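You operate a simulated robot arm through the tools that you are given. There is no shell and no other tool. Be economical: measure what you need, move in short steps, check, and stop when the job is done.

The job below is to be done with a simulated two-armed robot. You get a single attempt, and the scene is never put back.

JOB
Pick up the yellow-banded bag with one hand, pass it to the other hand and put it on the top of the low steel table. Set down upright: yellow-banded bag.

It is judged by the outcome, as a careful person would: the job done as asked, and still so three seconds after it is handed in. It fails if anything else is knocked over, pushed out of place, dropped, spilled or broken.

ROBOT AND FRAMES
Two 7-joint arms with three-finger grippers on one trunk, on a base that drives. Base frame: it is fixed to the floor where the robot stands at the start and does not move with it; the origin is under the middle of the robot, x ahead of it, y to its left, z up; the surface under the hand at the start is at about z = 800. Lengths are in mm, angles in degrees, forces in N, time in s.
The left shoulder is at the start at [94, 126, 1063], the right one opposite. With the tool pointing down near the work surface each hand reaches from about 380 to 860 mm from the robot's upright axis, wherever it stands, measured 20 degrees to its own side. Places, roughly: top of the low steel table [700, 700, 600]. Payload 2.94 kg a hand.
The TCP of each hand is the grasp point between the finger pads, 30 mm short of the fingertips. In the tool frame z runs along the fingers and y along their closing line. Largest opening 128 mm; the body of the gripper starts 93 mm behind the TCP.
Orientation is that of the tool frame in the base frame, as a unit quaternion [x, y, z, w]. With the fingers straight down and closing along the base's y, the tool's x points along the base's -x, its y along +y and its z along -z.

CONTROLS
- The arms move only by the tool step_arm. It takes "left_moves", "right_moves" or both (then of equal length, played together; a hand with none holds still); each is one flat list of numbers, 7 for each row, row after row: the shift along the tool's x, y, z in units of 20 mm (1.0 is 20 mm), then the turn, a rotation vector about the tool's x, y, z in units of 4 degrees (1.0 is 4 degrees), then the opening, from 0 (shut) to 1 (fully open). In form: [dx, dy, dz, ax, ay, az, claw, dx, dy, dz, ax, ay, az, claw, ...]. A call has 1 to 12 rows; each row shifts and turns the commanded pose from where the row before left it, along the tool's axes as they then stand. A call with a number of a shift or a turn outside -1 to 1 is refused whole. Rows are played at 5 a second. More than 50 mm and 8.6 degrees between two rows, or a gripper value outside its range, and nothing of the call is played. Where a pose cannot be reached the arm comes as near as it can. A force on the tool above 40 N (or 10 N above the force at the start of the call, whichever is more), or a blocked arm, ends the call early, and 0.2 s more pass. Each finger halts on what it meets, pressing with about 31 N; the grip force reading is that of the motor and also rises with nothing between the fingers. The clock runs only during rows and for 0.2 s after the last one: add rows that do not move to give the fingers time. It gives the time, the measured TCP pose, the force on the tool (base axes), the opening and the grip force at its end, in the units of the frame above (readings bear some noise), with the torque about the TCP (base axes, N m) and any sound that the robot's microphone picked up, and new pictures: "views" is both (left out), scene, wrist or none (wrist: the cameras of the hands that moved).
- Cameras (640 x 400 px; columns grow to the right, rows downward): "scene" is now at [219.4, 48.2, 1228.1]; the picture's right is [0.54, -0.84, 0.00], its down [-0.44, -0.28, -0.85] and it looks along [0.72, 0.46, -0.52] (base axes); focal length 214 px, centre (320, 200). "left" rides on the left gripper at [69, 15, -120] in its tool frame; the picture's right is [-0.21, 0.98, 0.00], its down [-0.82, -0.18, -0.54] and it looks along [-0.53, -0.12, 0.84] (tool axes); focal length 251 px, centre (320, 200). "right" rides on the right gripper at [69, -15, -120] in its tool frame; the picture's right is [0.21, 0.98, 0.00], its down [-0.82, 0.18, -0.54] and it looks along [-0.53, 0.12, 0.84] (tool axes); focal length 251 px, centre (320, 200). There is no depth. A picture from a camera that has moved, and an enlarged one, comes with that camera's place and axes in the base frame and with its lens.
- raise_lower(by): slides the trunk up (or, below 0, down) by that many mm; the arms and the scene camera ride with it, the base frame stays. It gives what a move gives, with no picture.
- drive_base(legs): drives the robot by 1 to 6 legs, each [ahead, left, turn to the left] in mm, mm and degrees, along the robot's own axes; the way and the turn of a leg run together, so that a leg with both is an arc; at most 1500 mm and 180 degrees a leg. The arms and the cameras ride along, it lands a little off, and it stops where it bumps. It gives what a move gives, and a new picture of the scene camera.
- aim_head(pan, tilt): turns the head with the scene camera to pan (to the left, within 80 degrees either way) and tilt (down, from -29 to 69), counted from straight ahead of the robot. It gives what a move gives, and a new picture of the scene camera.
- enlarge(camera, box): a new picture of the part [left, top, right, bottom] of that camera's present view, enlarged. The clock stands still meanwhile.
- close_job(): hands the job in; it is judged then, once.

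Work in short steps. Places have to be worked out from the pictures, the camera data and where the tool is seen: move nearer, look again, correct. Check each grasp and each placing, and mend what went wrong. You have 120 turns and 260 pictures in all, those below and enlarged ones among them. Open the grippers and draw the arms clear of the work before you hand the job in, unless the task says otherwise; then end with one line.

The tools are called after "Request:" as name(argument=value, ...) on one line, values as JSON. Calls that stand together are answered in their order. step_arm: Moves the arms, as the interface text tells. Its arguments: {"type":"object","properties":{"left_moves":{"type":"array"},"right_moves":{"type":"array"},"views":{"type":"string","enum":["both","scene","wrist","none"]}},"required":[]} The other tools are called the same way: raise_lower (by) slides the trunk up or down; drive_base (legs) drives the base; aim_head (pan, tilt) turns the head that bears the scene camera; enlarge (camera, box) takes an enlarged picture of a part of a camera's view; close_job () hands the job in.

At the start:

```text
time_s: 0.0
left_tool_pos: [301.4, 383.9, 1105.6]
left_tcp_rot: [0.0, 1.0, 0.0, 0.0]
left_contact_force: [-0.4, -0.2, -0.2]
left_ft_torque: [0.03, 0.01, 0.02]
left_opening: 127.7
left_finger_force: 0.1
right_tool_pos: [488.1, 25.3, 1057.6]
right_tcp_rot: [-0.001, 1.0, 0.0, 0.0]
right_contact_force: [-1.0, -1.1, -0.1]
right_ft_torque: [0.01, -0.01, 0.02]
right_opening: 128.0
right_finger_force: 0.1
trunk travel left (down, up): [-275.0, 272.0]
robot x, y, heading: [-0.3, -0.8, -0.1]
head pan, tilt: [32.8, 31.6]
```

scene: 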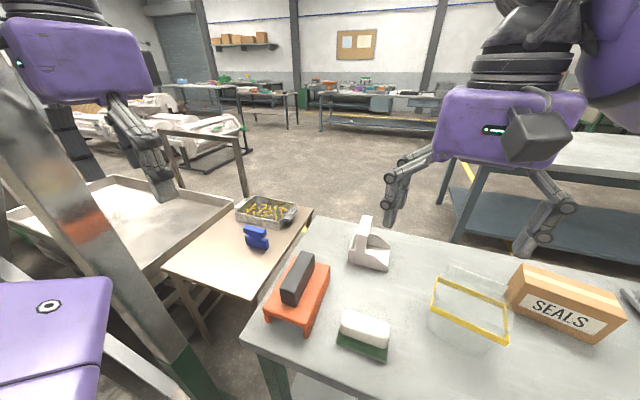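
right: 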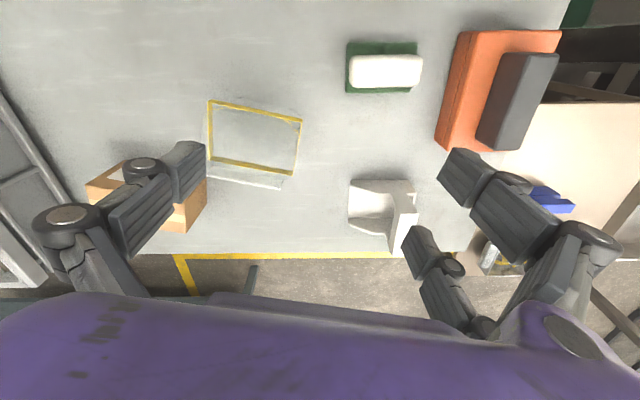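
left: 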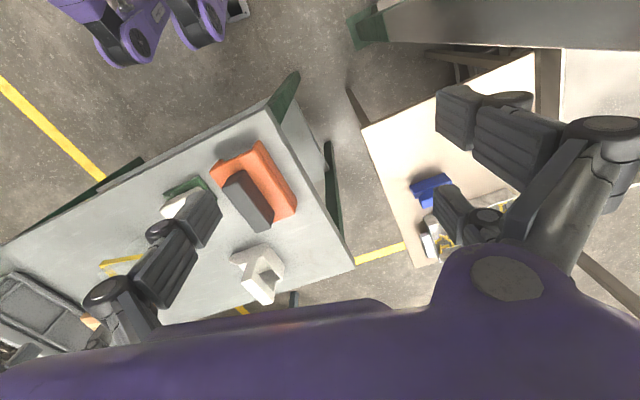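

I look closely at the bag (clear, with yellow band) and the low table before moving.

Request:
enlarge(camera="scene", box=[400, 240, 560, 360])

Request:
enlarge(camera="right", box=[160, 60, 340, 220])

Request:
enlarge(camera="scene", box=[150, 170, 330, 310])

```text
3.33 times, centred on (480, 300) of scene
camera zoom: at [219.4, 48.2, 1228.1], right [0.54, -0.84, 0.0], down [-0.44, -0.28, -0.85], along [0.72, 0.46, -0.52], focal length 715 px, centre (-213, -133)
```

zoom: 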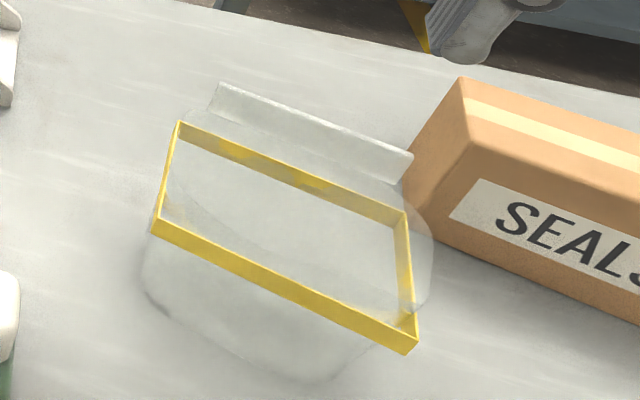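

```text
2.50 times, centred on (250, 140) of right
camera zoom: at [418.2, 9.3, 1178.7], right [-0.21, 0.98, 0.0], down [0.82, 0.18, 0.54], along [0.53, 0.12, -0.84], focal length 629 px, centre (495, 350)
```

zoom: 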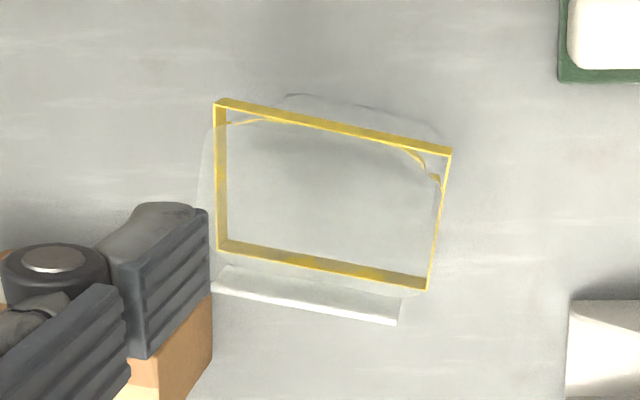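

```text
2.86 times, centred on (240, 240) of scene
camera zoom: at [219.4, 48.2, 1228.1], right [0.54, -0.84, 0.0], down [-0.44, -0.28, -0.85], along [0.72, 0.46, -0.52], focal length 613 px, centre (549, 86)
```

zoom: 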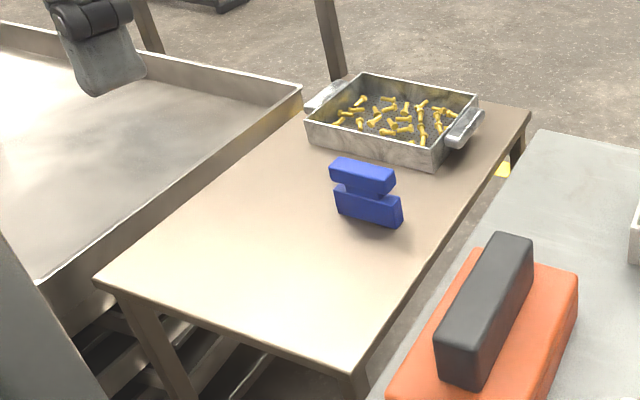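

The band is a rectangle at about x 500–571, y −97…8, z≈888, with the seal just above it. I check the surroundings on the left and the bag from a lower head angle.

Request:
aim_head(pan=75, tilt=40)

Request:
aim_head(pan=0, tilt=50)

```text
time_s: 1.1
left_tool_pos: [302.7, 384.8, 1104.6]
left_tcp_rot: [0.0, 1.0, 0.0, -0.001]
left_contact_force: [0.9, 0.4, 0.1]
left_ft_torque: [-0.01, 0.0, 0.01]
left_opening: 128.2
left_finger_force: 0.1
right_tool_pos: [487.5, 24.1, 1057.8]
right_tcp_rot: [0.0, 1.0, -0.001, 0.0]
right_contact_force: [0.5, -0.7, 0.3]
right_ft_torque: [0.02, 0.03, -0.03]
right_opening: 128.1
right_finger_force: 0.1
trunk travel left (down, up): [-275.0, 272.0]
robot x, y, heading: [0.2, 0.6, 0.0]
head pan, tilt: [75.0, 40.0]
camera scene: at [166.0, 81.7, 1215.2], right [0.97, -0.26, 0.0], down [-0.17, -0.62, -0.77], along [0.2, 0.74, -0.64], focal length 214 px, centre (320, 200)
```

scene: 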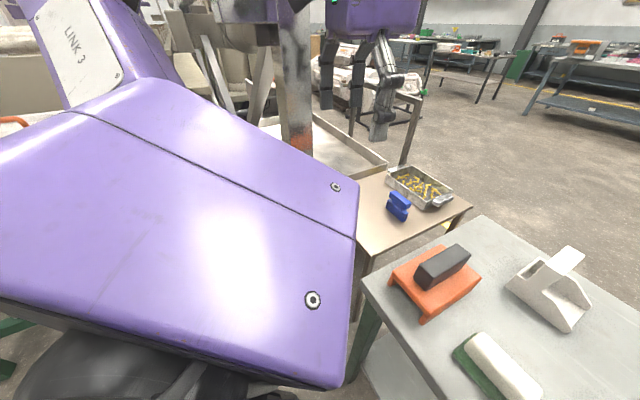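

```text
time_s: 2.6
left_tool_pos: [301.1, 382.7, 1105.4]
left_tcp_rot: [0.001, 1.0, 0.0, 0.001]
left_contact_force: [0.0, -0.3, -0.2]
left_ft_torque: [0.02, 0.0, 0.02]
left_opening: 128.1
left_finger_force: 0.1
right_tool_pos: [486.4, 24.6, 1057.5]
right_tcp_rot: [-0.001, 1.0, 0.001, 0.0]
right_contact_force: [0.2, 0.1, -0.4]
right_ft_torque: [0.03, -0.02, 0.02]
right_opening: 128.2
right_finger_force: 0.0
trunk travel left (down, up): [-275.0, 272.0]
robot x, y, heading: [-1.4, 2.7, 0.0]
head pan, tilt: [0.0, 50.0]
camera scene: at [196.0, 64.0, 1210.6], right [0.78, -0.63, 0.0], down [-0.43, -0.53, -0.73], along [0.46, 0.57, -0.68], focal length 214 px, centre (320, 200)
```

scene: 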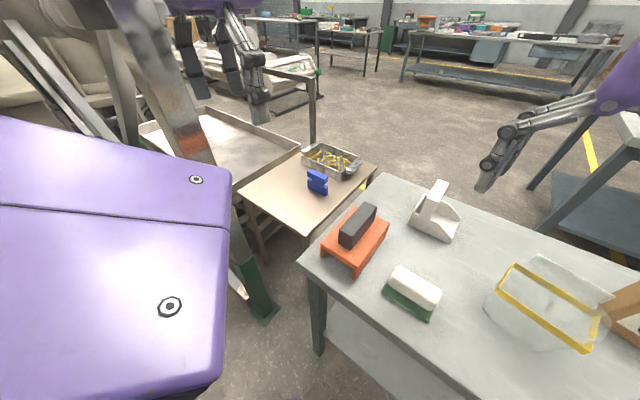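

The post at about (228, 602) must be kept clear of; the low table is reachable without driving. I'll turn both hands a quarter turn so that the fingers close along x and the cameras sit on the outer sides.

Request:
step_arm(left_moves=[0, 0, 0, 0, 0, 1, 1, 0, 0, 0, 0, 0, 1, 1, 0, 0, 0, 0, 0, 1, 1, 0, 0, 0, 0, 0, 1, 1, 0, 0, 0, 0, 0, 1, 1, 0, 0, 0, 0, 0, 1, 1, 0, 0, 0, 0, 0, 1, 1, 0, 0, 0, 0, 0, 1, 1, 0, 0, 0, 0, 0, 1, 1, 0, 0, 0, 0, 0, 1, 1, 0, 0, 0, 0, 0, 1, 1, 0, 0, 0, 0, 0, 1, 1], right_moves=[0, 0, 0, 0, 0, -1, 1, 0, 0, 0, 0, 0, -1, 1, 0, 0, 0, 0, 0, -1, 1, 0, 0, 0, 0, 0, -1, 1, 0, 0, 0, 0, 0, -1, 1, 0, 0, 0, 0, 0, -1, 1, 0, 0, 0, 0, 0, -1, 1, 0, 0, 0, 0, 0, -1, 1, 0, 0, 0, 0, 0, -1, 1, 0, 0, 0, 0, 0, -1, 1, 0, 0, 0, 0, 0, -1, 1, 0, 0, 0, 0, 0, -1, 1], views="none")

Request:
step_arm(left_moves=[0, 0, 0, 0, 0, 1, 1, 0, 0, 0, 0, 0, 1, 1, 0, 0, 0, 0, 0, 1, 1, 0, 0, 0, 0, 0, 1, 1, 0, 0, 0, 0, 0, 1, 1, 0, 0, 0, 0, 0, 1, 1, 0, 0, 0, 0, 0, 1, 1, 0, 0, 0, 0, 0, 1, 1, 0, 0, 0, 0, 0, 1, 1, 0, 0, 0, 0, 0, 1, 1, 0, 0, 0, 0, 0, 0.5, 1, 0, 0, 0, 0, 0, 0, 1], right_moves=[0, 0, 0, 0, 0, -1, 1, 0, 0, 0, 0, 0, -1, 1, 0, 0, 0, 0, 0, -1, 1, 0, 0, 0, 0, 0, -1, 1, 0, 0, 0, 0, 0, -1, 1, 0, 0, 0, 0, 0, -1, 1, 0, 0, 0, 0, 0, -1, 1, 0, 0, 0, 0, 0, -1, 1, 0, 0, 0, 0, 0, -1, 1, 0, 0, 0, 0, 0, -1, 1, 0, 0, 0, 0, 0, -0.5, 1, 0, 0, 0, 0, 0, 0, 1], views="both")

```text
time_s: 5.2
left_tool_pos: [301.6, 382.8, 1105.6]
left_tcp_rot: [0.408, 0.913, 0.0, 0.0]
left_contact_force: [-0.2, -0.3, 0.2]
left_ft_torque: [-0.01, -0.03, 0.0]
left_opening: 128.2
left_finger_force: 0.2
right_tool_pos: [487.3, 23.7, 1058.3]
right_tcp_rot: [-0.407, 0.913, 0.0, 0.0]
right_contact_force: [0.3, 0.3, 0.0]
right_ft_torque: [0.01, 0.04, 0.0]
right_opening: 127.9
right_finger_force: 0.0
trunk travel left (down, up): [-275.0, 272.0]
robot x, y, heading: [-0.8, 2.3, 0.2]
head pan, tilt: [0.0, 50.0]
```

```text
time_s: 7.8
left_tool_pos: [302.3, 382.0, 1106.1]
left_tcp_rot: [0.708, 0.706, 0.001, 0.0]
left_contact_force: [0.0, 0.4, 0.2]
left_ft_torque: [-0.03, 0.0, 0.0]
left_opening: 127.8
left_finger_force: 0.0
right_tool_pos: [468.5, 28.4, 1055.8]
right_tcp_rot: [-0.706, 0.708, -0.001, 0.002]
right_contact_force: [1.5, 0.6, 0.5]
right_ft_torque: [0.02, 0.04, 0.01]
right_opening: 128.2
right_finger_force: 0.2
right hand out of reach, approached as far as the arm can: row 10, 11
trunk travel left (down, up): [-275.0, 272.0]
robot x, y, heading: [-1.5, -5.0, 0.2]
head pan, tilt: [0.0, 50.0]
camera scene: at [192.0, 55.2, 1198.5], right [0.76, -0.65, 0.0], down [-0.51, -0.6, -0.62], along [0.4, 0.47, -0.79], focal length 214 px, centre (320, 200)
camera right: at [482.5, -41.3, 1176.1], right [-0.98, -0.21, 0.0], down [-0.18, 0.82, 0.54], along [-0.11, 0.53, -0.84], focal length 251 px, centre (320, 200)
camera left: at [317.1, 450.9, 1226.1], right [0.98, -0.22, 0.0], down [-0.18, -0.82, 0.54], along [-0.12, -0.53, -0.84], focal length 251 px, centre (320, 200)
```

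scene: 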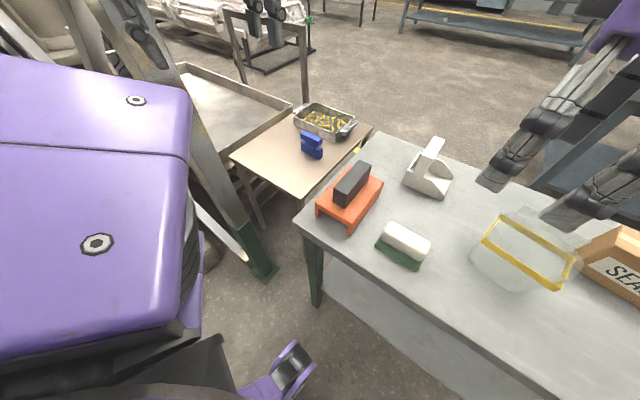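
right: 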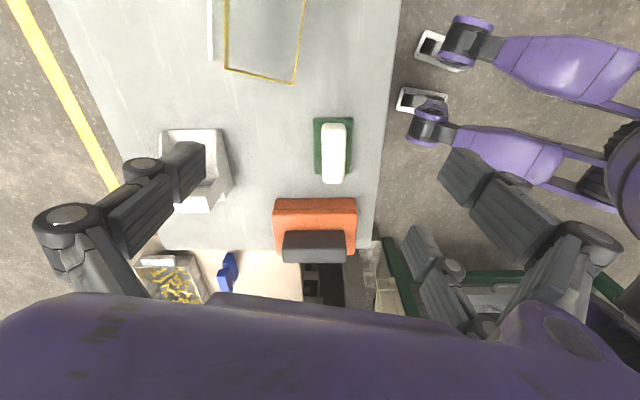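
left: 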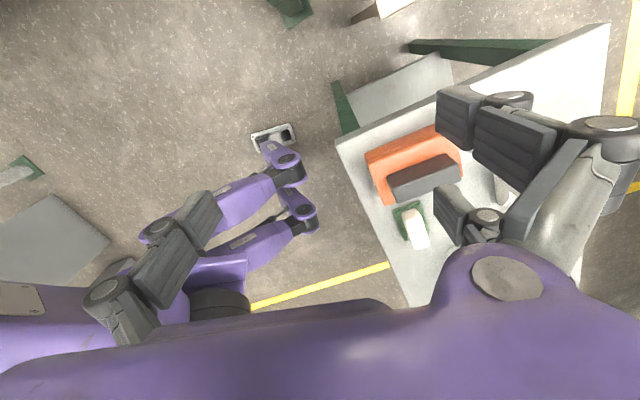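

Right hand hit a slight reach limit; I shift it toward the point above the bag (535, −72) and see if the pose is reachable there.

Request:
step_arm(right_moves=[0.83, -0.56, 0, 0, 0, 0, 1, 0.83, -0.56, 0, 0, 0, 0, 1, 0.83, -0.56, 0, 0, 0, 0, 1, 0.83, -0.56, 0, 0, 0, 0, 1, 0.83, -0.56, 0, 0, 0, 0, 1, 0.83, -0.56, 0, 0, 0, 0, 1, 0, 0, 0, 0, 0, 0, 1], views="wrist")

```text
time_s: 9.4
left_tool_pos: [301.4, 383.7, 1106.2]
left_tcp_rot: [0.707, 0.707, 0.001, 0.0]
left_contact_force: [0.2, -1.2, -0.4]
left_ft_torque: [-0.05, 0.03, -0.01]
left_opening: 128.0
left_finger_force: 0.0
right_tool_pos: [446.7, -38.2, 1040.1]
right_tcp_rot: [-0.706, 0.708, 0.0, 0.001]
right_contact_force: [-1.2, -0.4, -0.1]
right_ft_torque: [0.0, 0.01, 0.0]
right_opening: 128.1
right_finger_force: 0.0
right hand out of reach, approached as far as the arm can: row 1, 2, 3, 4, 5, 6
trunk travel left (down, up): [-275.0, 272.0]
robot x, y, heading: [0.8, -0.6, -0.0]
head pan, tilt: [0.0, 50.0]
camera right: at [462.1, -106.7, 1162.1], right [-0.98, -0.21, 0.0], down [-0.18, 0.82, 0.54], along [-0.11, 0.53, -0.84], focal length 251 px, centre (320, 200)
```

right: 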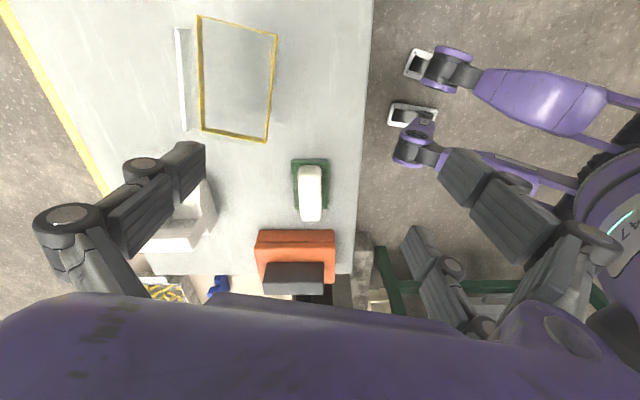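

This yaw is at the wrist's limit, so I turn the right hand the other way (tool x towards +y), which gives the same closing line.

Request:
step_arm(right_moves=[0, 0, 0, 0, 0, 1, 1, 0, 0, 0, 0, 0, 1, 1, 0, 0, 0, 0, 0, 1, 1, 0, 0, 0, 0, 0, 1, 1, 0, 0, 0, 0, 0, 1, 1, 0, 0, 0, 0, 0, 1, 1, 0, 0, 0, 0, 0, 1, 1, 0, 0, 0, 0, 0, 1, 1, 0, 0, 0, 0, 0, 1, 1, 0, 0, 0, 0, 0, 1, 1, 0, 0, 0, 0, 0, 1, 1, 0, 0, 0, 0, 0, 1, 1], views="none")

Request:
step_arm(right_moves=[0, 0, 0, 0, 0, 1, 1, 0, 0, 0, 0, 0, 1, 1, 0, 0, 0, 0, 0, 1, 1, 0, 0, 0, 0, 0, 1, 1, 0, 0, 0, 0, 0, 1, 1, 0, 0, 0, 0, 0, 1, 1, 0, 0, 0, 0, 0, 1, 1, 0, 0, 0, 0, 0, 1, 1, 0, 0, 0, 0, 0, 1, 1, 0, 0, 0, 0, 0, 1, 1, 0, 0, 0, 0, 0, 1, 1, 0, 0, 0, 0, 0, 1, 1], views="none")

Request:
step_arm(right_moves=[0, 0, 0, 0, 0, 1, 1, 0, 0, 0, 0, 0, 1, 1, 0, 0, 0, 0, 0, 1, 1, 0, 0, 0, 0, 0, 1, 1, 0, 0, 0, 0, 0, 1, 1, 0, 0, 0, 0, 0, 1, 1, 0, 0, 0, 0, 0, 1, 1, 0, 0, 0, 0, 0, 1, 1, 0, 0, 0, 0, 0, 1, 1, 0, 0, 0, 0, 0, 1, 1, 0, 0, 0, 0, 0, 1, 1, 0, 0, 0, 0, 0, 1, 1], views="none")

Request:
step_arm(right_moves=[0, 0, 0, 0, 0, 1, 1, 0, 0, 0, 0, 0, 1, 1, 0, 0, 0, 0, 0, 1, 1, 0, 0, 0, 0, 0, 1, 1, 0, 0, 0, 0, 0, 1, 1, 0, 0, 0, 0, 0, 1, 1, 0, 0, 0, 0, 0, 1, 1, 0, 0, 0, 0, 0, 1, 1, 0, 0, 0, 0, 0, 1, 1, 0, 0, 0, 0, 0, 0, 1], views="wrist")

```text
time_s: 12.0
left_tool_pos: [301.9, 383.2, 1106.2]
left_tcp_rot: [0.707, 0.707, 0.001, -0.001]
left_contact_force: [-0.3, 0.5, -1.3]
left_ft_torque: [0.0, -0.02, -0.01]
left_opening: 128.0
left_finger_force: 0.1
right_tool_pos: [448.7, -38.7, 1040.3]
right_tcp_rot: [-0.358, 0.934, 0.0, 0.001]
right_contact_force: [-0.2, -0.6, -0.4]
right_ft_torque: [0.01, 0.0, -0.01]
right_opening: 127.9
right_finger_force: 0.1
trunk travel left (down, up): [-275.0, 272.0]
robot x, y, heading: [-0.1, 0.5, -0.2]
head pan, tilt: [0.0, 50.0]
```

```text
time_s: 14.6
left_tool_pos: [299.7, 382.8, 1105.8]
left_tcp_rot: [0.708, 0.706, 0.001, -0.001]
left_contact_force: [0.3, -0.4, -0.3]
left_ft_torque: [-0.04, -0.01, -0.01]
left_opening: 128.1
left_finger_force: 0.0
right_tool_pos: [448.5, -38.5, 1042.1]
right_tcp_rot: [0.053, 0.999, 0.0, 0.001]
right_contact_force: [-0.1, 0.2, 0.0]
right_ft_torque: [-0.01, 0.02, 0.01]
right_opening: 127.9
right_finger_force: 0.1
trunk travel left (down, up): [-275.0, 272.0]
robot x, y, heading: [-1.4, 0.9, 0.3]
head pan, tilt: [0.0, 50.0]
```

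```text
time_s: 17.2
left_tool_pos: [301.5, 383.1, 1105.6]
left_tcp_rot: [0.707, 0.707, 0.002, 0.0]
left_contact_force: [0.2, -0.1, -0.2]
left_ft_torque: [0.0, -0.03, -0.04]
left_opening: 127.9
left_finger_force: 0.2
right_tool_pos: [447.6, -37.9, 1041.5]
right_tcp_rot: [0.455, 0.891, 0.001, 0.0]
right_contact_force: [-0.2, -0.3, 0.6]
right_ft_torque: [-0.03, 0.0, 0.01]
right_opening: 127.8
right_finger_force: 0.0
trunk travel left (down, up): [-275.0, 272.0]
robot x, y, heading: [1.0, -2.2, -0.2]
head pan, tilt: [0.0, 50.0]
```

```text
time_s: 19.4
left_tool_pos: [300.9, 384.0, 1106.4]
left_tcp_rot: [0.707, 0.707, 0.001, 0.0]
left_contact_force: [0.1, -0.3, -0.9]
left_ft_torque: [-0.01, -0.01, -0.03]
left_opening: 128.0
left_finger_force: 0.1
right_tool_pos: [447.2, -40.7, 1041.3]
right_tcp_rot: [0.708, 0.706, 0.001, -0.001]
right_contact_force: [0.4, -0.1, 0.7]
right_ft_torque: [0.03, 0.02, 0.04]
right_opening: 128.1
right_finger_force: 0.1
trunk travel left (down, up): [-275.0, 272.0]
robot x, y, heading: [0.4, 0.8, -0.3]
head pan, tilt: [0.0, 50.0]
camera right: at [432.6, 29.1, 1161.4], right [0.98, 0.21, 0.0], down [0.18, -0.82, 0.54], along [0.12, -0.53, -0.84], focal length 251 px, centre (320, 200)
```

right: 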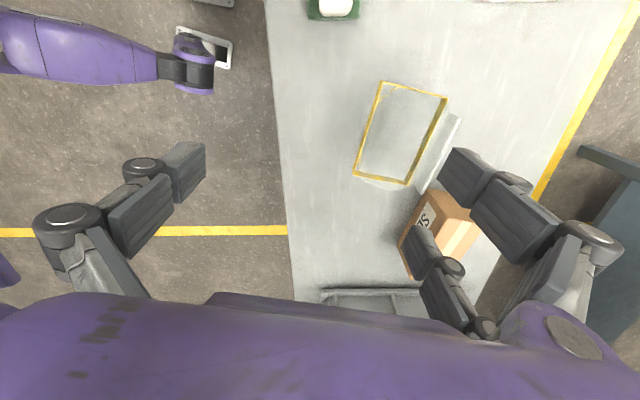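

This works. Move above the grasp point (535, −72) and tilt the hand 16° outward (wrist to the right) to leave room for the left hand later.

Request:
step_arm(right_moves=[-0.32, 0.88, 0.4, 0, 0, 0, 1, -0.32, 0.88, 0.4, 0, 0, 0, 1, -0.32, 0.88, 0.4, 0, 0, 0, 1, -0.32, 0.88, 0.4, 0, 0, 0, 1, -0.32, 0.88, 0.4, 0, 0, 0, 1, 0, 0, 0, 0, 1, 0, 1, 0, 0, 0, 0, 1, 0, 1, 0, 0, 0, 0, 1, 0, 1, 0, 0, 0, 0, 1, 0, 1, 0, 0, 0, 0, 0, 0, 1], views="both")

```text
time_s: 21.6
left_tool_pos: [301.2, 382.2, 1105.9]
left_tcp_rot: [0.707, 0.707, 0.001, 0.0]
left_contact_force: [0.1, -0.8, 0.4]
left_ft_torque: [-0.01, 0.0, -0.03]
left_opening: 127.9
left_finger_force: 0.0
right_tool_pos: [534.1, -70.9, 1000.9]
right_tcp_rot: [0.699, 0.701, 0.099, -0.099]
right_contact_force: [0.6, 0.0, -0.1]
right_ft_torque: [-0.02, -0.02, -0.01]
right_opening: 128.0
right_finger_force: 0.1
trunk travel left (down, up): [-275.0, 272.0]
robot x, y, heading: [-3.4, 1.9, -0.0]
head pan, tilt: [0.0, 50.0]
camera scene: at [192.5, 56.1, 1200.0], right [0.76, -0.65, 0.0], down [-0.51, -0.59, -0.63], along [0.41, 0.48, -0.78], focal length 214 px, centre (320, 200)
camera right: at [520.0, -38.3, 1136.2], right [0.98, 0.21, 0.06], down [0.18, -0.94, 0.29], along [0.12, -0.27, -0.95], focal length 251 px, centre (320, 200)
```

scene: 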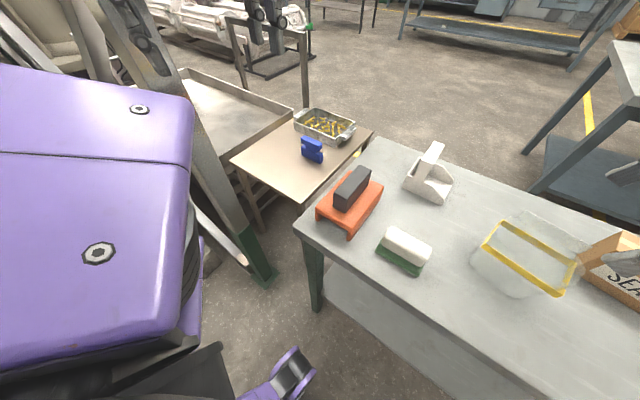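
right: 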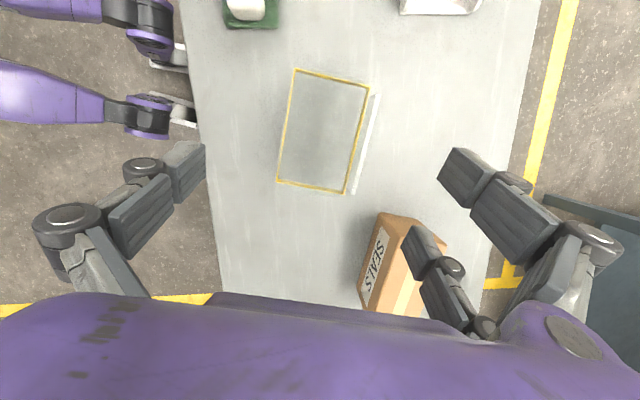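

Band confirmed at x≈502–575, y −98…8. I narrow the opening to ~109 mm (to stay clear of the SEALS box) and descend vertically halfway.

Request:
step_arm(right_moves=[0, 0.2, 0, 0, 0, 0, 0.85, -0.22, 0, 0.77, 0, 0, 0, 0.85, -0.22, 0, 0.77, 0, 0, 0, 0.85, -0.22, 0, 0.77, 0, 0, 0, 0.85, -0.22, 0, 0.77, 0, 0, 0, 0.85, 0, 0, 0, 0, 0, 0, 0.85], views="wrist")

Request:
aim_head(pan=-5, tilt=40)

```text
time_s: 23.0
left_tool_pos: [300.2, 383.8, 1106.1]
left_tcp_rot: [0.707, 0.707, 0.001, -0.001]
left_contact_force: [0.2, -0.5, -0.1]
left_ft_torque: [0.0, -0.01, 0.02]
left_opening: 128.1
left_finger_force: 0.0
right_tool_pos: [542.0, -71.5, 936.3]
right_tcp_rot: [0.7, 0.7, 0.099, -0.098]
right_contact_force: [0.5, -0.1, 0.4]
right_ft_torque: [-0.02, 0.0, 0.0]
right_opening: 109.1
right_finger_force: 0.0
trunk travel left (down, up): [-275.0, 272.0]
robot x, y, heading: [3.7, -1.8, -0.1]
head pan, tilt: [0.0, 50.0]
camera right: at [525.4, -37.6, 1072.0], right [0.98, 0.21, 0.06], down [0.18, -0.94, 0.29], along [0.12, -0.27, -0.95], focal length 251 px, centre (320, 200)
```

right: 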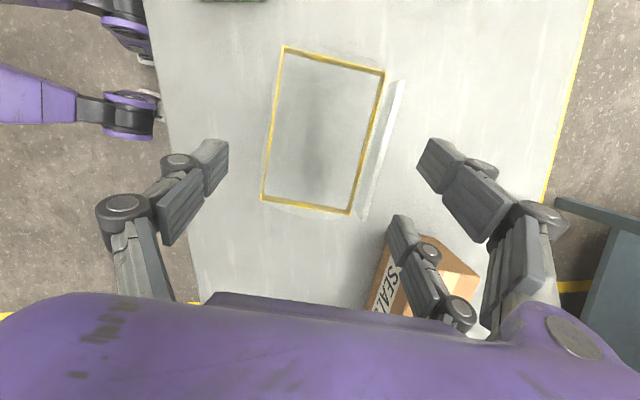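

```text
time_s: 23.7
left_tool_pos: [300.7, 383.0, 1104.8]
left_tcp_rot: [0.707, 0.707, 0.001, -0.001]
left_contact_force: [0.1, 0.1, 0.9]
left_ft_torque: [-0.02, 0.0, 0.0]
left_opening: 128.2
left_finger_force: 0.0
right_tool_pos: [541.0, -69.7, 936.5]
right_tcp_rot: [0.701, 0.699, 0.1, -0.098]
right_contact_force: [0.3, 1.4, -0.1]
right_ft_torque: [-0.02, 0.01, 0.01]
right_opening: 108.7
right_finger_force: 0.0
trunk travel left (down, up): [-275.0, 272.0]
robot x, y, heading: [1.5, 0.8, 0.1]
head pan, tilt: [-5.0, 40.0]
camera scene: at [227.5, -8.6, 1215.4], right [-0.08, -1.0, 0.0], down [-0.64, 0.05, -0.77], along [0.76, -0.06, -0.64], focal length 214 px, centre (320, 200)
```

scene: 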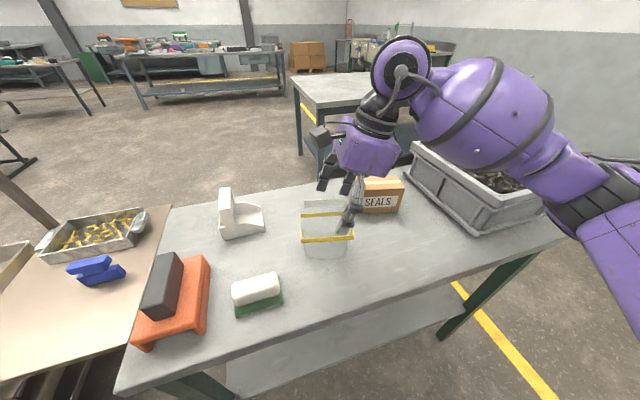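

The hand sits right over the bag. I look closer before going down.

Request:
enlarge(camera="scene", box=[270, 140, 430, 270])

```text
3.08 times, centred on (350, 205) of scene
camera zoom: at [227.5, -8.6, 1215.4], right [-0.08, -1.0, 0.0], down [-0.64, 0.05, -0.77], along [0.76, -0.06, -0.64], focal length 660 px, centre (228, 185)
```

zoom: 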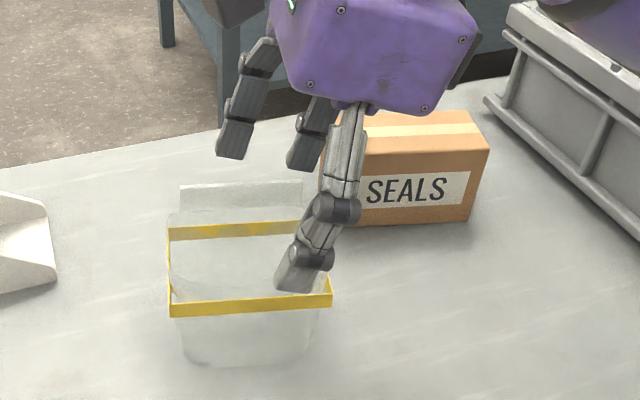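

The hand has one finger on the near side and two on the far side (±25 mm). I place it so its tips grip around y≈−68, lower to z≈879 and check.

Request:
step_arm(right_moves=[-0.27, -0.04, 0.66, 0, 0, 0, 0.85, -0.27, -0.04, 0.66, 0, 0, 0, 0.85, -0.27, 0, 0.66, 0, 0, 0, 0.85, -0.27, 0, 0.66, 0, 0, 0, 0.85, 0, 0, 0, 0, 0, 0, 0.85], views="both")

Request:
enlarge(camera="scene", box=[270, 140, 430, 270])

```text
time_s: 24.9
left_tool_pos: [300.4, 383.5, 1106.8]
left_tcp_rot: [0.707, 0.707, 0.001, 0.0]
left_contact_force: [0.0, 0.3, 0.2]
left_ft_torque: [0.02, 0.0, 0.02]
left_opening: 128.2
left_finger_force: 0.0
right_tool_pos: [541.3, -73.9, 880.4]
right_tcp_rot: [0.7, 0.701, 0.098, -0.099]
right_contact_force: [-0.5, -0.1, -0.2]
right_ft_torque: [0.0, -0.02, -0.02]
right_opening: 108.8
right_finger_force: 0.1
trunk travel left (down, up): [-275.0, 272.0]
robot x, y, heading: [0.0, -1.1, 0.1]
head pan, tilt: [-5.0, 40.0]
camera scene: at [227.5, -9.0, 1215.5], right [-0.09, -1.0, 0.0], down [-0.64, 0.06, -0.77], along [0.76, -0.07, -0.64], focal length 214 px, centre (320, 200)
camera right: at [524.2, -41.8, 1016.0], right [0.98, 0.21, 0.06], down [0.18, -0.94, 0.29], along [0.12, -0.28, -0.95], focal length 251 px, centre (320, 200)
```

scene: 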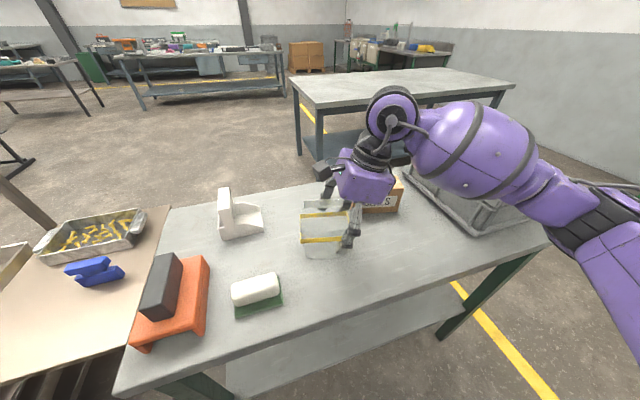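
right: 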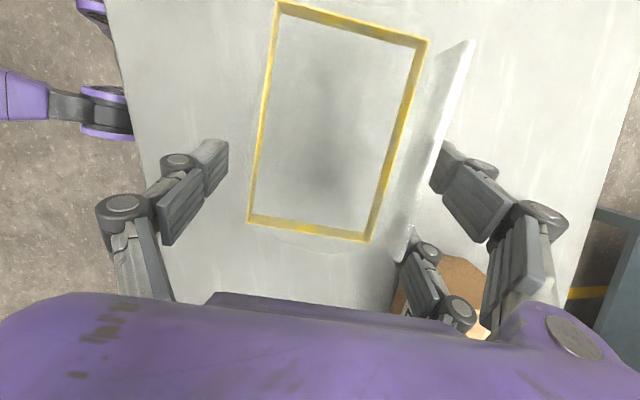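

```text
3.08 times, centred on (350, 205) of scene
camera zoom: at [227.5, -9.0, 1215.5], right [-0.09, -1.0, 0.0], down [-0.64, 0.06, -0.77], along [0.76, -0.07, -0.64], focal length 660 px, centre (228, 185)
```

zoom: 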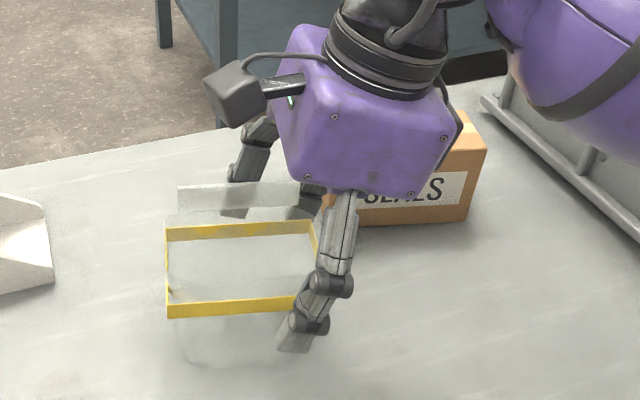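

Fingers straddle the bag cleanly with no contact. I close the right hand.

Request:
step_arm(right_moves=[0, 0, 0, 0, 0, 0, 0.7, 0, 0, 0, 0, 0, 0, 0.55, 0, 0, 0, 0, 0, 0, 0.4, 0, 0, 0, 0, 0, 0, 0.2, 0, 0, 0, 0, 0, 0, 0.2], views="both")

Request:
enlarge(camera="scene", box=[270, 140, 430, 270])

```text
time_s: 26.1
left_tool_pos: [300.0, 382.3, 1106.1]
left_tcp_rot: [0.707, 0.707, 0.001, -0.001]
left_contact_force: [-0.4, 0.0, -0.3]
left_ft_torque: [-0.01, 0.0, 0.02]
left_opening: 127.9
left_finger_force: 0.0
right_tool_pos: [540.6, -75.0, 881.1]
right_tcp_rot: [0.701, 0.699, 0.1, -0.098]
right_contact_force: [-0.3, -0.4, 1.1]
right_ft_torque: [0.06, 0.1, 0.01]
right_opening: 72.1
right_finger_force: 31.3
trunk travel left (down, up): [-275.0, 272.0]
robot x, y, heading: [-3.4, 0.5, 0.1]
head pan, tilt: [-5.0, 40.0]
camera scene: at [227.5, -9.0, 1215.5], right [-0.09, -1.0, 0.0], down [-0.64, 0.06, -0.77], along [0.76, -0.07, -0.64], focal length 214 px, centre (320, 200)
camera right: at [524.3, -41.8, 1016.2], right [0.98, 0.21, 0.06], down [0.18, -0.94, 0.29], along [0.12, -0.27, -0.95], focal length 251 px, centre (320, 200)
```

scene: 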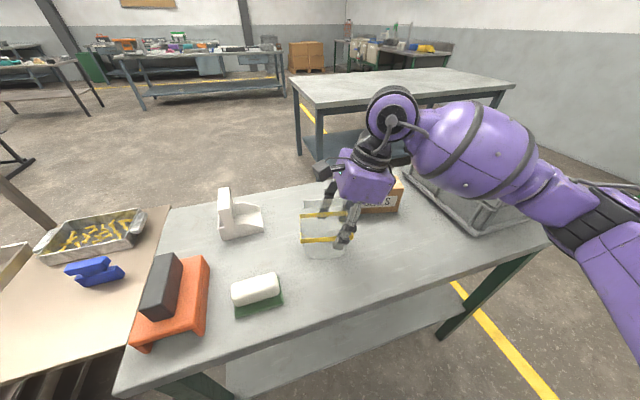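
right: 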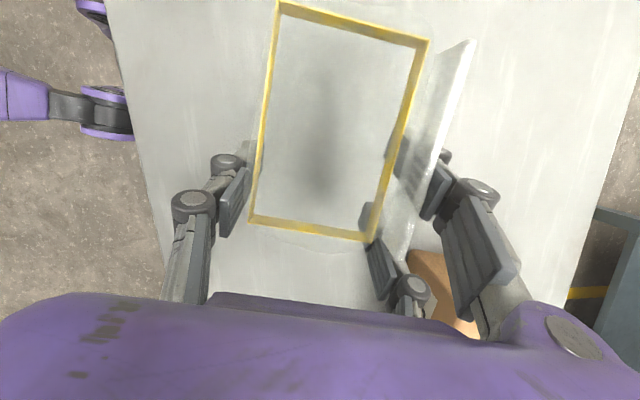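

```text
3.08 times, centred on (350, 205) of scene
camera zoom: at [227.5, -9.0, 1215.5], right [-0.09, -1.0, 0.0], down [-0.64, 0.06, -0.77], along [0.76, -0.07, -0.64], focal length 660 px, centre (228, 185)
```

zoom: 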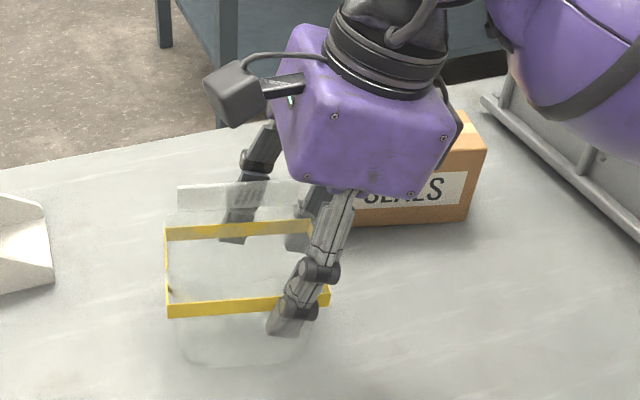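

Gripped at 72 mm, bag unmoved. Lift 40 mm and check.

Request:
step_arm(right_moves=[0.14, 0, -0.48, 0, 0, 0, 0.2, 0.14, 0, -0.48, 0, 0, 0, 0.2, 0.14, 0, -0.48, 0, 0, 0, 0.2, 0.14, 0, -0.48, 0, 0, 0, 0.2, 0, 0, 0, 0, 0, 0, 0.2], views="both")

Request:
enlarge(camera="scene", box=[270, 140, 430, 270])

```text
time_s: 27.3
left_tool_pos: [300.5, 382.3, 1106.0]
left_tcp_rot: [0.707, 0.707, 0.002, -0.001]
left_contact_force: [-0.2, -0.3, -0.2]
left_ft_torque: [-0.01, -0.04, 0.05]
left_opening: 127.8
left_finger_force: 0.1
right_tool_pos: [539.6, -75.3, 919.4]
right_tcp_rot: [0.7, 0.701, 0.1, -0.099]
right_contact_force: [0.5, -0.2, -0.6]
right_ft_torque: [0.01, 0.0, -0.03]
right_opening: 72.1
right_finger_force: 30.7
trunk travel left (down, up): [-275.0, 272.0]
robot x, y, heading: [-0.7, 0.3, 0.3]
head pan, tilt: [-5.0, 40.0]
camera scene: at [227.5, -9.0, 1215.4], right [-0.09, -1.0, 0.0], down [-0.64, 0.06, -0.77], along [0.76, -0.07, -0.64], focal length 214 px, centre (320, 200)
camera right: at [524.5, -42.8, 1055.5], right [0.98, 0.21, 0.06], down [0.18, -0.94, 0.29], along [0.12, -0.28, -0.95], focal length 251 px, centre (320, 200)
```

scene: 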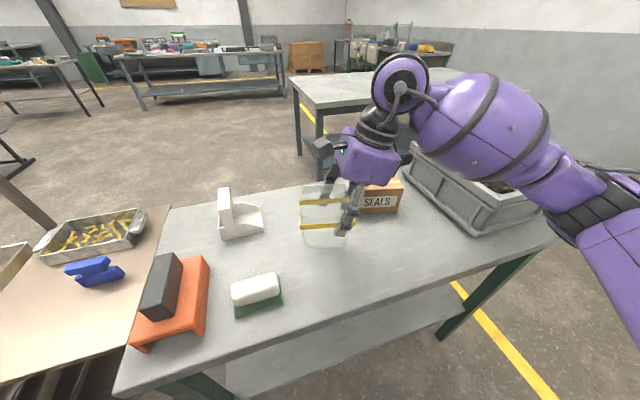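
right: 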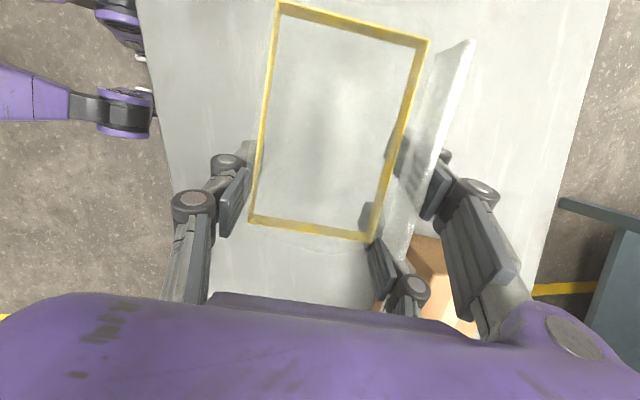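

```text
3.08 times, centred on (350, 205) of scene
camera zoom: at [227.5, -9.0, 1215.4], right [-0.09, -1.0, 0.0], down [-0.64, 0.06, -0.77], along [0.76, -0.07, -0.64], focal length 660 px, centre (228, 185)
```

zoom: 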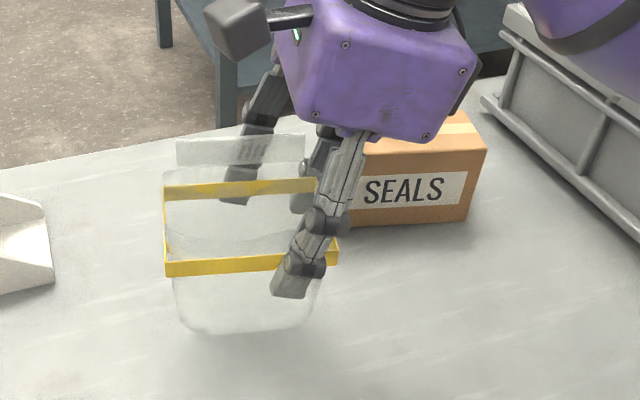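

The bag is held firmly and upright. I bring it up to about (500, 10, 1020) while turning the left hand the other way round (its mirrored good yaw).

Request:
step_arm(left_moves=[0, 0, 0, 0, 0, -1, 1, 0, 0, 0, 0, 0, -1, 1, 0, 0, 0, 0, 0, -1, 1, 0, 0, 0, 0, 0, -1, 1, 0, 0, 0, 0, 0, -1, 1, 0, 0, 0, 0, 0, -1, 1, 0, 0, 0, 0, 0, -1, 1, 0, 0, 0, 0, 0, -1, 1, 0, 0, 0, 0, 0, -1, 1, 0, 0, 0, 0, 0, -1, 1, 0, 0, 0, 0, 0, -1, 1, 0, 0, 0, 0, 0, -1, 1], right_moves=[0.14, 0, -0.48, 0, 0, 0, 0.2, 0.548, -0.2, -0.368, 0, 0, 0, 0.2, 0.548, -0.2, -0.368, 0, 0, 0, 0.2, 0.548, -0.2, -0.368, 0, 0, 0, 0.2, 0.548, -0.2, -0.368, 0, 0, 0, 0.2, 0.548, -0.2, -0.368, 0, 0, 0, 0.2, 0.548, -0.2, -0.368, 0, 0, 0, 0.2, 0.548, -0.2, -0.368, 0, 0, 0, 0.2, 0.548, -0.2, -0.368, 0, 0, 0, 0.2, 0.548, -0.2, -0.368, 0, 0, 0, 0.2, 0.548, -0.2, -0.368, 0, 0, 0, 0.2, 0, 0, 0, 0, 0, 0, 0.2], views="none")

Request:
step_arm(left_moves=[0, 0, 0, 0, 0, -1, 1, 0, 0, 0, 0, 0, -1, 1, 0, 0, 0, 0, 0, -1, 1, 0, 0, 0, 0, 0, -1, 1, 0, 0, 0, 0, 0, -1, 1, 0, 0, 0, 0, 0, -1, 1, 0, 0, 0, 0, 0, -1, 1, 0, 0, 0, 0, 0, -1, 1, 0, 0, 0, 0, 0, -1, 1, 0, 0, 0, 0, 0, -1, 1, 0, 0, 0, 0, 0, -1, 1, 0, 0, 0, 0, 0, -1, 1], views="none")

Request:
step_arm(left_moves=[0, 0, 0, 0, 0, -1, 1, 0, 0, 0, 0, 0, -1, 1, 0, 0, 0, 0, 0, -1, 1, 0, 0, 0, 0, 0, -1, 1, 0, 0, 0, 0, 0, -1, 1, 0, 0, 0, 0, 0, -1, 1, 0, 0, 0, 0, 0, -1, 1, 0, 0, 0, 0, 0, -1, 1, 0, 0, 0, 0, 0, -1, 1, 0, 0, 0, 0, 0, -1, 1, 0, 0, 0, 0, 0, -1, 1, 0, 0, 0, 0, 0, -1, 1], views="none")

Request:
step_arm(left_moves=[0, 0, 0, 0, 0, -1, 1, 0, 0, 0, 0, 0, -1, 1, 0, 0, 0, 0, 0, -1, 1, 0, 0, 0, 0, 0, -1, 1, 0, 0, 0, 0, 0, -1, 1, 0, 0, 0, 0, 0, -1, 1, 0, 0, 0, 0, 0, -1, 1, 0, 0, 0, 0, 0, -1, 1, 0, 0, 0, 0, 0, -1, 1, 0, 0, 0, 0, 0, 0, 1], views="scene")

```text
time_s: 29.9
left_tool_pos: [302.0, 384.0, 1105.0]
left_tcp_rot: [0.358, 0.934, -0.001, 0.0]
left_contact_force: [0.6, -0.3, 0.3]
left_ft_torque: [0.0, 0.01, -0.01]
left_opening: 128.1
left_finger_force: 0.1
right_tool_pos: [499.2, 8.9, 1032.3]
right_tcp_rot: [0.7, 0.7, 0.098, -0.099]
right_contact_force: [0.2, 0.0, -1.0]
right_ft_torque: [-0.01, -0.01, 0.0]
right_opening: 72.1
right_finger_force: 31.0
trunk travel left (down, up): [-275.0, 272.0]
robot x, y, heading: [2.3, -0.2, 0.2]
head pan, tilt: [-5.0, 40.0]
```

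```text
time_s: 32.5
left_tool_pos: [301.6, 382.3, 1104.5]
left_tcp_rot: [-0.052, 0.999, -0.001, 0.0]
left_contact_force: [-0.4, 0.1, -0.9]
left_ft_torque: [-0.01, 0.03, 0.01]
left_opening: 128.0
left_finger_force: 0.1
right_tool_pos: [498.2, 9.2, 1032.1]
right_tcp_rot: [0.7, 0.7, 0.099, -0.098]
right_contact_force: [-0.4, -0.1, -0.5]
right_ft_torque: [-0.05, -0.02, -0.01]
right_opening: 72.1
right_finger_force: 30.9
trunk travel left (down, up): [-275.0, 272.0]
robot x, y, heading: [-4.2, -1.5, -0.0]
head pan, tilt: [-5.0, 40.0]
```

```text
time_s: 35.1
left_tool_pos: [302.3, 382.4, 1106.9]
left_tcp_rot: [-0.455, 0.89, 0.0, -0.001]
left_contact_force: [0.0, 0.0, -0.1]
left_ft_torque: [0.0, -0.01, 0.03]
left_opening: 128.0
left_finger_force: 0.1
right_tool_pos: [497.7, 8.9, 1032.7]
right_tcp_rot: [0.7, 0.7, 0.098, -0.099]
right_contact_force: [0.1, 1.0, -0.5]
right_ft_torque: [-0.02, 0.03, -0.04]
right_opening: 72.1
right_finger_force: 31.0
trunk travel left (down, up): [-275.0, 272.0]
robot x, y, heading: [-3.6, 1.8, 0.1]
head pan, tilt: [-5.0, 40.0]
```

```text
time_s: 37.3
left_tool_pos: [301.3, 383.2, 1105.0]
left_tcp_rot: [-0.707, 0.707, 0.0, 0.0]
left_contact_force: [0.8, 0.0, 0.7]
left_ft_torque: [-0.02, -0.01, 0.02]
left_opening: 127.8
left_finger_force: 0.1
right_tool_pos: [499.2, 8.0, 1032.8]
right_tcp_rot: [0.7, 0.701, 0.098, -0.099]
right_contact_force: [0.5, 0.4, -0.4]
right_ft_torque: [-0.02, 0.02, 0.01]
right_opening: 72.0
right_finger_force: 30.6
trunk travel left (down, up): [-275.0, 272.0]
robot x, y, heading: [3.2, 1.7, 0.1]
head pan, tilt: [-5.0, 40.0]
camera scene: at [228.7, -7.8, 1215.2], right [-0.09, -1.0, 0.0], down [-0.64, 0.06, -0.77], along [0.76, -0.07, -0.64], focal length 214 px, centre (320, 200)
```

scene: 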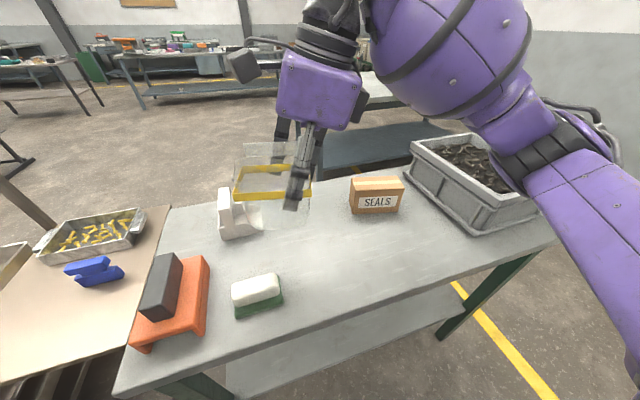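

Bag now has its band at y≈−14…91, z≈1039, centre x≈497. I tilt the left hand 48° outward and bring it to a stand-off at about (497, 187, 1111).

Request:
step_arm(left_moves=[0, 0, 0, 0, 1, 0, 1, 0, 0, 0, 0, 1, 0, 1, 0, 0, 0, 0, 1, 0, 1, 0, 0, 0, 0, 1, 0, 1, 0, 0, 0, 0, 1, 0, 1, 0, 0, 0, 0, 1, 0, 1, 0, 0, 0, 0, 1, 0, 1, 0, 0, 0, 0, 1, 0, 1, 0, 0, 0, 0, 1, 0, 1, 0, 0, 0, 0, 1, 0, 1, 0, 0, 0, 0, 1, 0, 1, 0, 0, 0, 0, 1, 0, 1], views="none")

Request:
step_arm(left_moves=[0.616, -0.891, 0.644, 0, 0, 0, 1, 0.616, -0.891, 0.644, 0, 0, 0, 1, 0.616, -0.891, 0.644, 0, 0, 0, 1, 0.616, -0.891, 0.644, 0, 0, 0, 1, 0.616, -0.891, 0.644, 0, 0, 0, 1, 0.616, -0.891, 0.644, 0, 0, 0, 1, 0.616, -0.891, 0.644, 0, 0, 0, 1, 0.616, -0.891, 0.644, 0, 0, 0, 1, 0.616, -0.891, 0.644, 0, 0, 0, 1, 0.616, -0.891, 0.644, 0, 0, 0, 1, 0.616, -0.891, 0.644, 0, 0, 0, 1, 0, 0, 0, 0, 0, 0, 1], views="both")

```text
time_s: 40.1
left_tool_pos: [310.3, 293.5, 1114.4]
left_tcp_rot: [-0.636, 0.675, -0.259, -0.27]
left_contact_force: [0.9, -0.7, -0.4]
left_ft_torque: [-0.03, 0.0, -0.01]
left_opening: 127.9
left_finger_force: 0.1
right_tool_pos: [507.7, -68.8, 1032.8]
right_tcp_rot: [0.704, 0.693, 0.111, -0.11]
right_contact_force: [0.0, -0.5, -1.0]
right_ft_torque: [0.09, 0.01, 0.02]
right_opening: 72.0
right_finger_force: 30.7
trunk travel left (down, up): [-275.0, 272.0]
robot x, y, heading: [9.5, -40.8, -0.6]
head pan, tilt: [-5.0, 40.0]
stopped in row 12 (left hand): the arm was blocked; the commanded pose is now the measured one
```

```text
time_s: 42.7
left_tool_pos: [497.3, 136.1, 1108.2]
left_tcp_rot: [-0.638, 0.661, -0.278, -0.282]
left_contact_force: [-1.5, -0.1, 0.8]
left_ft_torque: [0.01, 0.0, 0.01]
left_opening: 128.1
left_finger_force: 0.0
right_tool_pos: [506.3, -30.2, 1034.8]
right_tcp_rot: [0.702, 0.698, 0.1, -0.097]
right_contact_force: [-0.1, -0.3, -0.2]
right_ft_torque: [-0.03, -0.04, 0.01]
right_opening: 71.9
right_finger_force: 31.0
trunk travel left (down, up): [-275.0, 272.0]
robot x, y, heading: [7.0, -35.7, -0.3]
head pan, tilt: [-5.0, 40.0]
camera scene: at [235.0, -45.8, 1215.6], right [-0.09, -1.0, 0.0], down [-0.64, 0.06, -0.77], along [0.76, -0.07, -0.64], focal length 214 px, centre (320, 200)
camera left: at [483.5, 175.9, 1241.1], right [-0.97, 0.18, -0.16], down [0.21, 0.95, -0.23], along [0.12, -0.25, -0.96], focal length 251 px, centre (320, 200)
```

scene: 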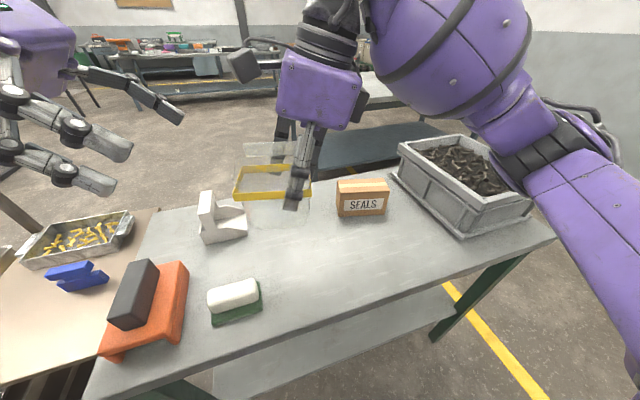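
left: 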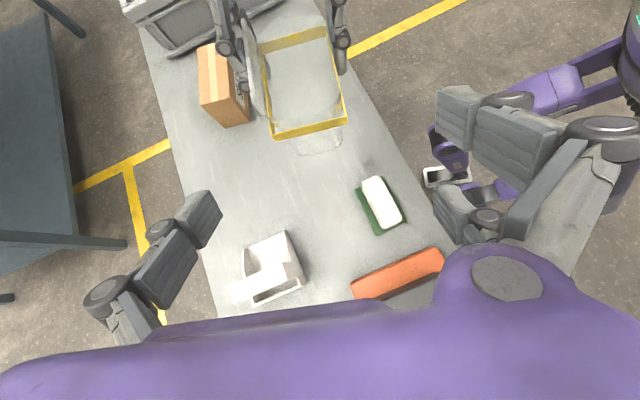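

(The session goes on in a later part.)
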